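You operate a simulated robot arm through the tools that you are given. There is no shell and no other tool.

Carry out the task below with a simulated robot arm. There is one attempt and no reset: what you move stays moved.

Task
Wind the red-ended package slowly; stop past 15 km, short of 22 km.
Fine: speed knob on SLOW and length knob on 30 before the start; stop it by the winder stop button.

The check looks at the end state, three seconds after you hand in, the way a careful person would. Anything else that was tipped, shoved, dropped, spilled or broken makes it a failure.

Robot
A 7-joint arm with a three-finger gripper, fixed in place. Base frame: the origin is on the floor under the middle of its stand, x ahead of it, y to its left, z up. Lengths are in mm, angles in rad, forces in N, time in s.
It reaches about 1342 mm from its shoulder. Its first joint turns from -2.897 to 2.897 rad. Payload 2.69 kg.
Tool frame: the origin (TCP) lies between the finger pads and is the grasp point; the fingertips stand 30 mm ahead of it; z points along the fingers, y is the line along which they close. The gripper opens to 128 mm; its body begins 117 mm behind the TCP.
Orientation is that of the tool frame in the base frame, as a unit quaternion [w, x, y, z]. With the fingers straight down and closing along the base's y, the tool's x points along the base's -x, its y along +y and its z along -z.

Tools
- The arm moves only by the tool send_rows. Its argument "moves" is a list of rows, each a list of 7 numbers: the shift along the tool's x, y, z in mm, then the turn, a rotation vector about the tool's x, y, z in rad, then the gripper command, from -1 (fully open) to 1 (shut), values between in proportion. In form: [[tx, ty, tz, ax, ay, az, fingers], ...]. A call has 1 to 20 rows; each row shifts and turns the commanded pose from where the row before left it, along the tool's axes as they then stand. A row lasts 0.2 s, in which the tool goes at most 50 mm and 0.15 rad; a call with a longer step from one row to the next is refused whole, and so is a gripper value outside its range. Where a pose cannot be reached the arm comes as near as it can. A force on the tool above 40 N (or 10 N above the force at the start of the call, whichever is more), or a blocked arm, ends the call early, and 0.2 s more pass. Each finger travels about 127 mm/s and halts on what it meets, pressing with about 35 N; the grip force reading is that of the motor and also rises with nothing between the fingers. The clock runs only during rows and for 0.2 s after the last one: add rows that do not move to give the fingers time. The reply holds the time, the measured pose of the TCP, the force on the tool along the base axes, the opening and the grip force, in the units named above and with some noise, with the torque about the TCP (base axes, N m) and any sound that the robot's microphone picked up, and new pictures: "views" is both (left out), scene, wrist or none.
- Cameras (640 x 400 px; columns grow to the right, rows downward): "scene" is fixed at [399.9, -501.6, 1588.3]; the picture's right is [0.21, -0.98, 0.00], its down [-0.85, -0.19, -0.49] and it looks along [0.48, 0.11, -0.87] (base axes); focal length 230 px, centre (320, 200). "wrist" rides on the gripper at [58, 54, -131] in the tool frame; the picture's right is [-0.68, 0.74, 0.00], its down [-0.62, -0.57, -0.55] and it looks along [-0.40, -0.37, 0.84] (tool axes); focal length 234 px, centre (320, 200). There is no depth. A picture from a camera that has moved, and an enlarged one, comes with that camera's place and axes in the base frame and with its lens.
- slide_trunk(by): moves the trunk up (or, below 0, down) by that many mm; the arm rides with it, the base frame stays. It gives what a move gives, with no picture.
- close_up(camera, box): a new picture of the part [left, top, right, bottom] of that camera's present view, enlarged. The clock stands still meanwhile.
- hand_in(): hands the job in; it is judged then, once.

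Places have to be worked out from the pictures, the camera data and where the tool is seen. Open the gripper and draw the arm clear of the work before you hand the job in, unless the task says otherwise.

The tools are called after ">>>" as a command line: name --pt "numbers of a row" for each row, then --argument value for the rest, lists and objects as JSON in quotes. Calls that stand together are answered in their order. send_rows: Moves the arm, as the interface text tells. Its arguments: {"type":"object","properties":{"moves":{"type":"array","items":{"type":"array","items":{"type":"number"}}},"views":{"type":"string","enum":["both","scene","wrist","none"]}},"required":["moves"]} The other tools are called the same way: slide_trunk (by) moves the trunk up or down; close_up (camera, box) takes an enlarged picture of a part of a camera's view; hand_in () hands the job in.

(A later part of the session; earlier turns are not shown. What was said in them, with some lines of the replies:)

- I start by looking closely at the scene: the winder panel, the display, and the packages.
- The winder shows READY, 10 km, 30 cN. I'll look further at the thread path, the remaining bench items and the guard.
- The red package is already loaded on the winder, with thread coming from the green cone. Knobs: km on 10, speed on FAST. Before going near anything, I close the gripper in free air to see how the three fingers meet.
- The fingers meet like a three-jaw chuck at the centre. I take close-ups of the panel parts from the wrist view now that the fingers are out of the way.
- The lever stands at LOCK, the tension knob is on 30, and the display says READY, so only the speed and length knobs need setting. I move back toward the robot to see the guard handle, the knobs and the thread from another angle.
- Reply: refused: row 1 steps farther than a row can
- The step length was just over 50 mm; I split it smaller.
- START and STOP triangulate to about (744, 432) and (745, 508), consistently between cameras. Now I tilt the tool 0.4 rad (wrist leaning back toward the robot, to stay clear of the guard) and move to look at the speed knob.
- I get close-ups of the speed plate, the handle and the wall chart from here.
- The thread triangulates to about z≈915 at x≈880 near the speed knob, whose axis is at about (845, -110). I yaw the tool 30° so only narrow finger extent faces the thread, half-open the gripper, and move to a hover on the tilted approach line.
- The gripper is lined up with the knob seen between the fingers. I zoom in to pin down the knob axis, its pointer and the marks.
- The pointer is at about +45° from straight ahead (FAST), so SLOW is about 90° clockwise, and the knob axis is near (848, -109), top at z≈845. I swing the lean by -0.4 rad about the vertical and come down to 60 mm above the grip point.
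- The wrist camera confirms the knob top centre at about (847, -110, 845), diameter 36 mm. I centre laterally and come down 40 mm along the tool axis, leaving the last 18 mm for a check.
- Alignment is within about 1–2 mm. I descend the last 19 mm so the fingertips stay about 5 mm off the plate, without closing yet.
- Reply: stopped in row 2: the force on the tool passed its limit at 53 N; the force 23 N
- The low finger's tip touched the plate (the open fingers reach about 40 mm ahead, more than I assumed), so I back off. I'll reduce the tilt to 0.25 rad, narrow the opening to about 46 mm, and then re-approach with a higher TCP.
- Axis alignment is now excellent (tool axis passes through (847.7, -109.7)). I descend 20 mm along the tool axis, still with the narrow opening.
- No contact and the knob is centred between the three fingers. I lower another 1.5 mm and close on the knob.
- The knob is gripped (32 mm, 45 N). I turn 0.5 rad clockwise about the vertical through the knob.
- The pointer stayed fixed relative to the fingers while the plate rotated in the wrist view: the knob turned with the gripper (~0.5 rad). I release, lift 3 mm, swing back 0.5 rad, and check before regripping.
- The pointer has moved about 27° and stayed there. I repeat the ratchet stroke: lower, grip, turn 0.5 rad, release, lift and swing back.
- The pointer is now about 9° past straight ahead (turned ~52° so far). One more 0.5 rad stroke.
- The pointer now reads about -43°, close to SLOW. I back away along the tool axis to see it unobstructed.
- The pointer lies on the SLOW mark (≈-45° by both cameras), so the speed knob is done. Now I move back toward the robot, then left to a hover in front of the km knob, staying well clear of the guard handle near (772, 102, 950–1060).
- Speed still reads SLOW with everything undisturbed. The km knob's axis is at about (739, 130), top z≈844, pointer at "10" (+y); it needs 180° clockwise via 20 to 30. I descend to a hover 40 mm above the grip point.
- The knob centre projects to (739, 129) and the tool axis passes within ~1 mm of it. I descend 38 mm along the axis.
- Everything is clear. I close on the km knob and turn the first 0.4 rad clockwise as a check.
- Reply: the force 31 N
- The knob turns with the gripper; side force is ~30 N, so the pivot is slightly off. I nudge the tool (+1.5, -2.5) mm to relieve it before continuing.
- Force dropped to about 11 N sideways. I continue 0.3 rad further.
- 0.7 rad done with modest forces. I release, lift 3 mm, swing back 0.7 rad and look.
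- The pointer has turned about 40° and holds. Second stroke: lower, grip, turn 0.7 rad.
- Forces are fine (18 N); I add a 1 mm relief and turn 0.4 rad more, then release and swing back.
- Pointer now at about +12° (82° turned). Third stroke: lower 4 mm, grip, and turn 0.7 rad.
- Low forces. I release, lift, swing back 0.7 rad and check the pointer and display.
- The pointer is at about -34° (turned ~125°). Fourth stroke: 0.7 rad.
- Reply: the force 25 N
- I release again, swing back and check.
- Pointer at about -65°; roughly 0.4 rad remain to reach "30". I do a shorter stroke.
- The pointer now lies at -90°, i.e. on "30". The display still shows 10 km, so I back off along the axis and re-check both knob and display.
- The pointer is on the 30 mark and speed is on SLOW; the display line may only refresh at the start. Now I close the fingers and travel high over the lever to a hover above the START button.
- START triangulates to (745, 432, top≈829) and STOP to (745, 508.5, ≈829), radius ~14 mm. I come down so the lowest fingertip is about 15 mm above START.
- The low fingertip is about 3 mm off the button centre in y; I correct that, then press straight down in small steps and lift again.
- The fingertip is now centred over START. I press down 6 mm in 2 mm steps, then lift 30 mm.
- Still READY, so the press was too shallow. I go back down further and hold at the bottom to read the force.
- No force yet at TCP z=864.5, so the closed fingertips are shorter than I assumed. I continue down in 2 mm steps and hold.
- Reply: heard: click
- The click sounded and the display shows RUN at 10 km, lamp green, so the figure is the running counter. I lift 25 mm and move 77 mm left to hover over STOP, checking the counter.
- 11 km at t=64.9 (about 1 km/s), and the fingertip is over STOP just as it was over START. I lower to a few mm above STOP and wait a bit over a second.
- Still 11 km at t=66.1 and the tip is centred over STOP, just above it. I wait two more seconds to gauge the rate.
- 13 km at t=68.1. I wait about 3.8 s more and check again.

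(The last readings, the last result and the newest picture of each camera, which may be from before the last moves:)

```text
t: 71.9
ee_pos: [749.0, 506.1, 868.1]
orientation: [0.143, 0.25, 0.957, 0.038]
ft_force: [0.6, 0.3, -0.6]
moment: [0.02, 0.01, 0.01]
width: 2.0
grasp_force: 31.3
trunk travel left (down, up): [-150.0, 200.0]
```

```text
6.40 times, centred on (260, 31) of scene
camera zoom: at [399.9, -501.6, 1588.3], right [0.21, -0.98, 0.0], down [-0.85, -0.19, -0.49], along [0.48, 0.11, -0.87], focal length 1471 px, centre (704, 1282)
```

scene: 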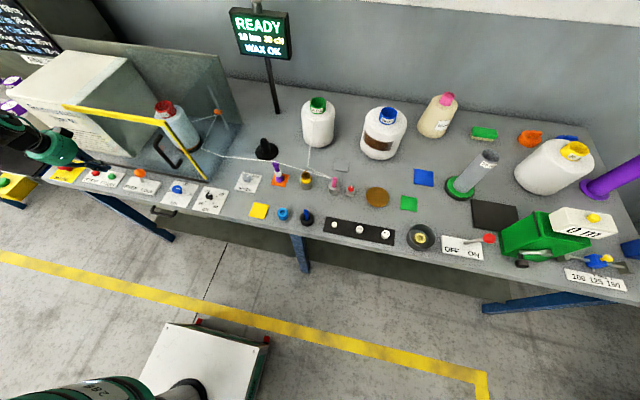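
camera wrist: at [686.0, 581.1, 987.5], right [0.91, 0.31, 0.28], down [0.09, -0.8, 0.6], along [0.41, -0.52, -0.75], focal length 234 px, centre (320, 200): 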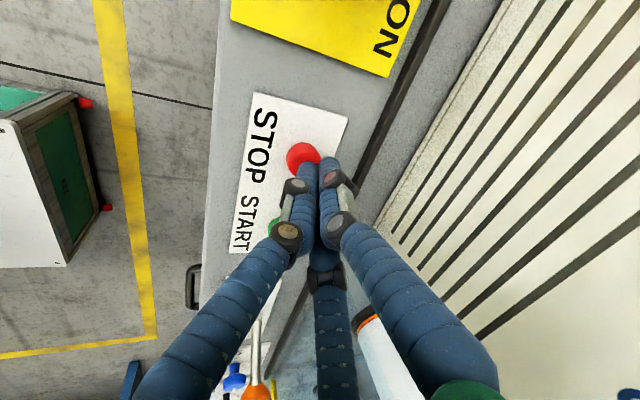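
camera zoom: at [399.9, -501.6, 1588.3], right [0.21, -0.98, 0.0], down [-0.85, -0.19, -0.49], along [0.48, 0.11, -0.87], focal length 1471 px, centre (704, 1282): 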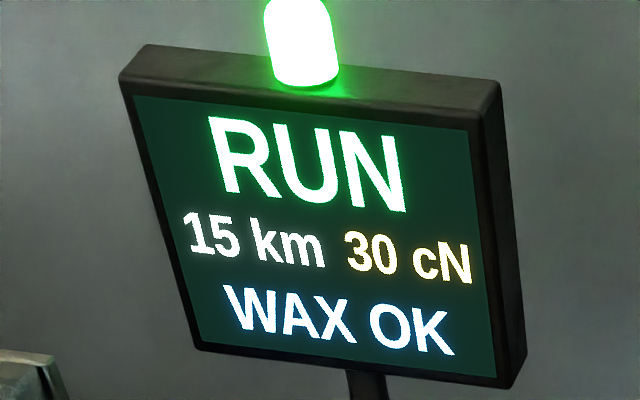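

15 km at t=71.9, about 0.65 km/s. I wait another 3.6 s to be well past 15 before pressing STOP.

>>> send_rows --pt "0 0 0 0 0 0 1" --pt "0 0 0 0 0 0 1" --pt "0 0 0 0 0 0 1" --pt "0 0 0 0 0 0 1" --pt "0 0 0 0 0 0 1" --pt "0 0 0 0 0 0 1" --pt "0 0 0 0 0 0 1" --pt "0 0 0 0 0 0 1" --pt "0 0 0 0 0 0 1" --pt "0 0 0 0 0 0 1" --pt "0 0 0 0 0 0 1" --pt "0 0 0 0 0 0 1" --pt "0 0 0 0 0 0 1" --pt "0 0 0 0 0 0 1" --pt "0 0 0 0 0 0 1" --pt "0 0 0 0 0 0 1" --pt "0 0 0 0 0 0 1" --views "none"

>>> close_up --camera "scene" --box '[210, 0, 310, 62]'

```text
t: 75.5
ee_pos: [747.9, 505.1, 870.1]
orientation: [0.144, 0.251, 0.957, 0.038]
ft_force: [0.5, -0.5, -0.5]
moment: [-0.02, -0.04, -0.03]
width: 2.0
grasp_force: 31.1
trunk travel left (down, up): [-150.0, 200.0]
```

```text
6.40 times, centred on (260, 31) of scene
camera zoom: at [399.9, -501.6, 1588.3], right [0.21, -0.98, 0.0], down [-0.85, -0.19, -0.49], along [0.48, 0.11, -0.87], focal length 1471 px, centre (704, 1282)
```

zoom: 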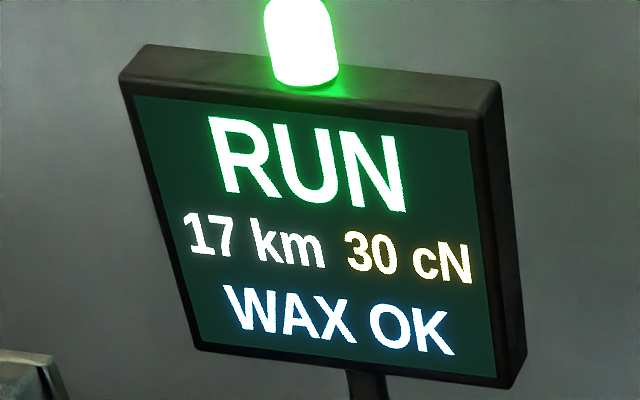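

17 km at t=75.5 — now I press STOP: 10 mm straight down in steps, then hold.

>>> send_rows --pt "0.75 -0.44 2.87 0 0 0 1" --pt "0.75 -0.44 2.87 0 0 0 1" --pt "0.5 -0.29 1.91 0 0 0 1" --pt "0.5 -0.29 1.91 0 0 0 1" --pt "0 0 0 0 0 0 1" --views "scene"

>>> close_up --camera "scene" --box '[210, 0, 310, 62]'

```text
t: 76.7
ee_pos: [748.4, 506.9, 860.8]
orientation: [0.143, 0.25, 0.957, 0.039]
ft_force: [1.7, -2.1, 7.4]
moment: [-0.05, 0.03, 0.05]
width: 2.3
grasp_force: 31.4
trunk travel left (down, up): [-150.0, 200.0]
heard: click
```

scene: 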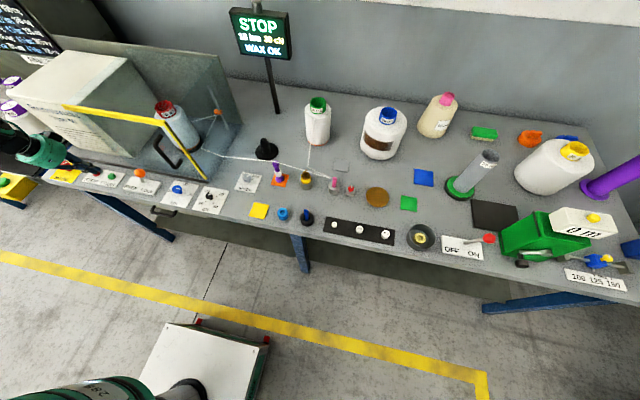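

```text
6.40 times, centred on (260, 31) of scene
camera zoom: at [399.9, -501.6, 1588.3], right [0.21, -0.98, 0.0], down [-0.85, -0.19, -0.49], along [0.48, 0.11, -0.87], focal length 1471 px, centre (704, 1282)
```

zoom: 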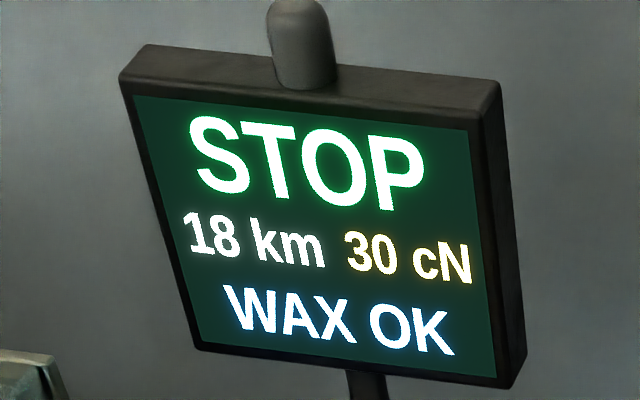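

STOP at 18 km, lamp off, click heard. I lift straight up, draw back toward the robot and open the gripper once clear.

>>> send_rows --pt "-8.4 4.85 -31.9 0 0 0 1" --pt "-8.4 4.85 -31.9 0 0 0 1" --pt "-8.4 4.85 -31.9 0 0 0 1" --pt "24.3 -14 -22.4 0 0 0 1" --pt "24.3 -14 -22.4 0 0 0 1" --pt "24.3 -14 -22.4 0 0 0 1" --pt "24.3 -14 -22.4 0 0 0 0" --pt "0 0 0 0 0 0 -1" --pt "0 0 0 0 0 0 -1" --pt "0 0 0 0 0 0 -1" --pt "0 0 0 0 0 0 -1" --views "both"

>>> close_up --camera "scene" --box '[210, 0, 310, 62]'

>>> close_up --camera "scene" --box '[150, 165, 270, 240]'

>>> close_up --camera "scene" --box '[40, 130, 160, 205]'

>>> close_up --camera "scene" --box '[200, 90, 400, 215]'

```text
t: 79.1
ee_pos: [613.0, 505.0, 1011.3]
orientation: [0.143, 0.251, 0.957, 0.038]
ft_force: [0.5, -0.5, 0.3]
moment: [-0.02, -0.01, 0.0]
width: 128.2
grasp_force: 0.2
trunk travel left (down, up): [-150.0, 200.0]
camera wrist: at [550.9, 580.6, 1130.5], right [0.91, 0.31, 0.28], down [0.09, -0.8, 0.6], along [0.41, -0.52, -0.75], focal length 234 px, centre (320, 200)
```

scene: 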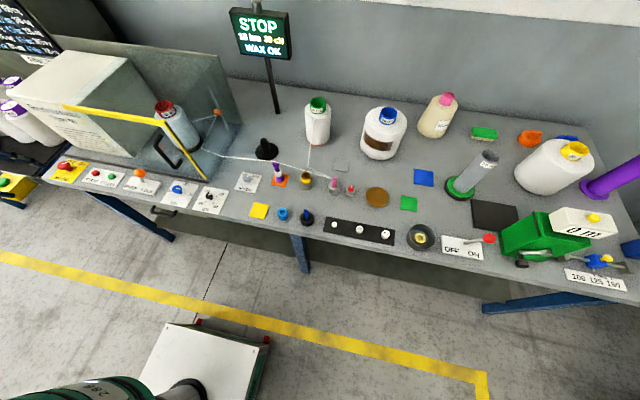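
wrist: 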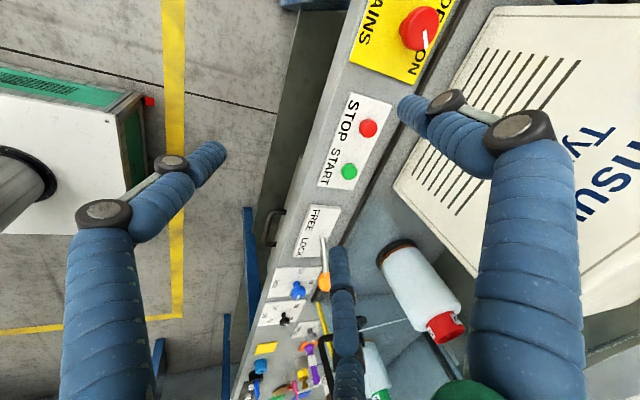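

```text
6.40 times, centred on (260, 31) of scene
camera zoom: at [399.9, -501.6, 1588.3], right [0.21, -0.98, 0.0], down [-0.85, -0.19, -0.49], along [0.48, 0.11, -0.87], focal length 1471 px, centre (704, 1282)
```

zoom: 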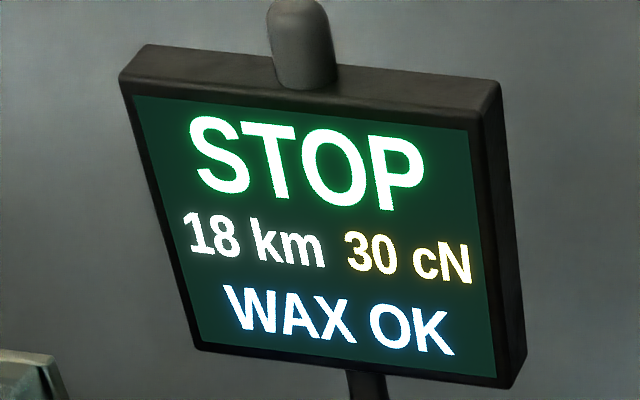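

```text
5.33 times, centred on (210, 202) of scene
camera zoom: at [399.9, -501.6, 1588.3], right [0.21, -0.98, 0.0], down [-0.85, -0.19, -0.49], along [0.48, 0.11, -0.87], focal length 1226 px, centre (907, 187)
```

zoom: 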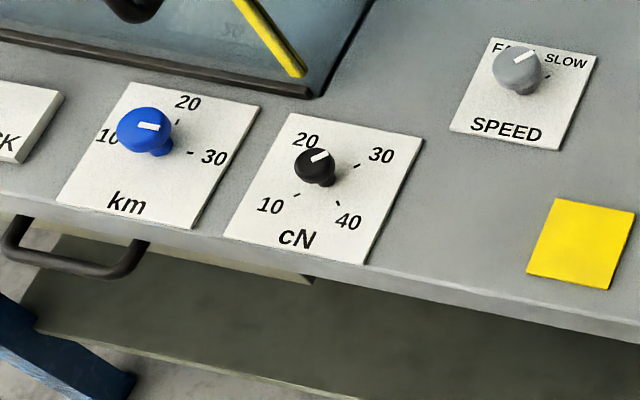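

```text
5.33 times, centred on (100, 168) of scene
camera zoom: at [399.9, -501.6, 1588.3], right [0.21, -0.98, 0.0], down [-0.85, -0.19, -0.49], along [0.48, 0.11, -0.87], focal length 1226 px, centre (1493, 373)
```

zoom: 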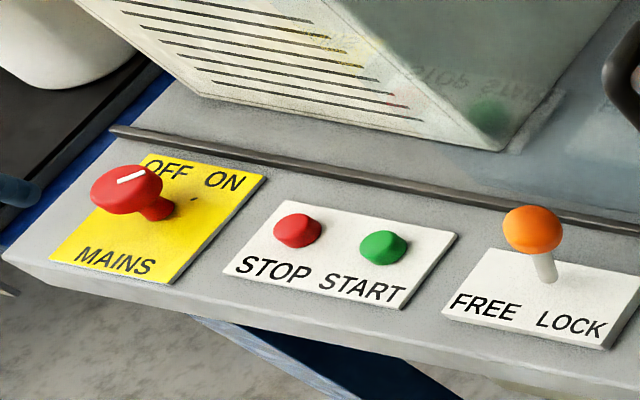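

```text
3.20 times, centred on (300, 152) of scene
camera zoom: at [399.9, -501.6, 1588.3], right [0.21, -0.98, 0.0], down [-0.85, -0.19, -0.49], along [0.48, 0.11, -0.87], focal length 736 px, centre (384, 352)
```

zoom: 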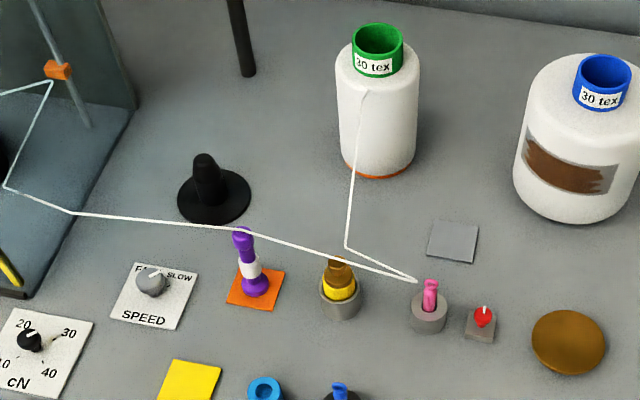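

The display holds STOP at 18 km with the lamp off. The knobs read SLOW and 30, the thread and everything else are undisturbed, and the gripper is open and clear, so I hand the job in.

>>> hand_in

```text
The job is handed in.
```

The red-ended package was wound on SLOW and stopped with the winder's STOP button at 18 km, inside the 15–22 km window. I've handed the job in.

- **Settings before the start:** the speed knob was on SLOW and the length knob on 30, both checked from two camera views. The display doesn't show the length setting, so I read both knobs from their pointers.
- **Winding:** the counter already read 10 km at the start and climbed at about 0.65 km/s. I pressed STOP when it showed 17 km, and it settled at 18 km with the lamp off.
- **One contact:** while lining up on the speed knob, a fingertip pressed on its plate at about 53 N before the arm stopped itself. I saw no damage or movement from it.
- **End state:** the final pictures show the thread, guard and other bench items undisturbed. The gripper is open and clear of the work.
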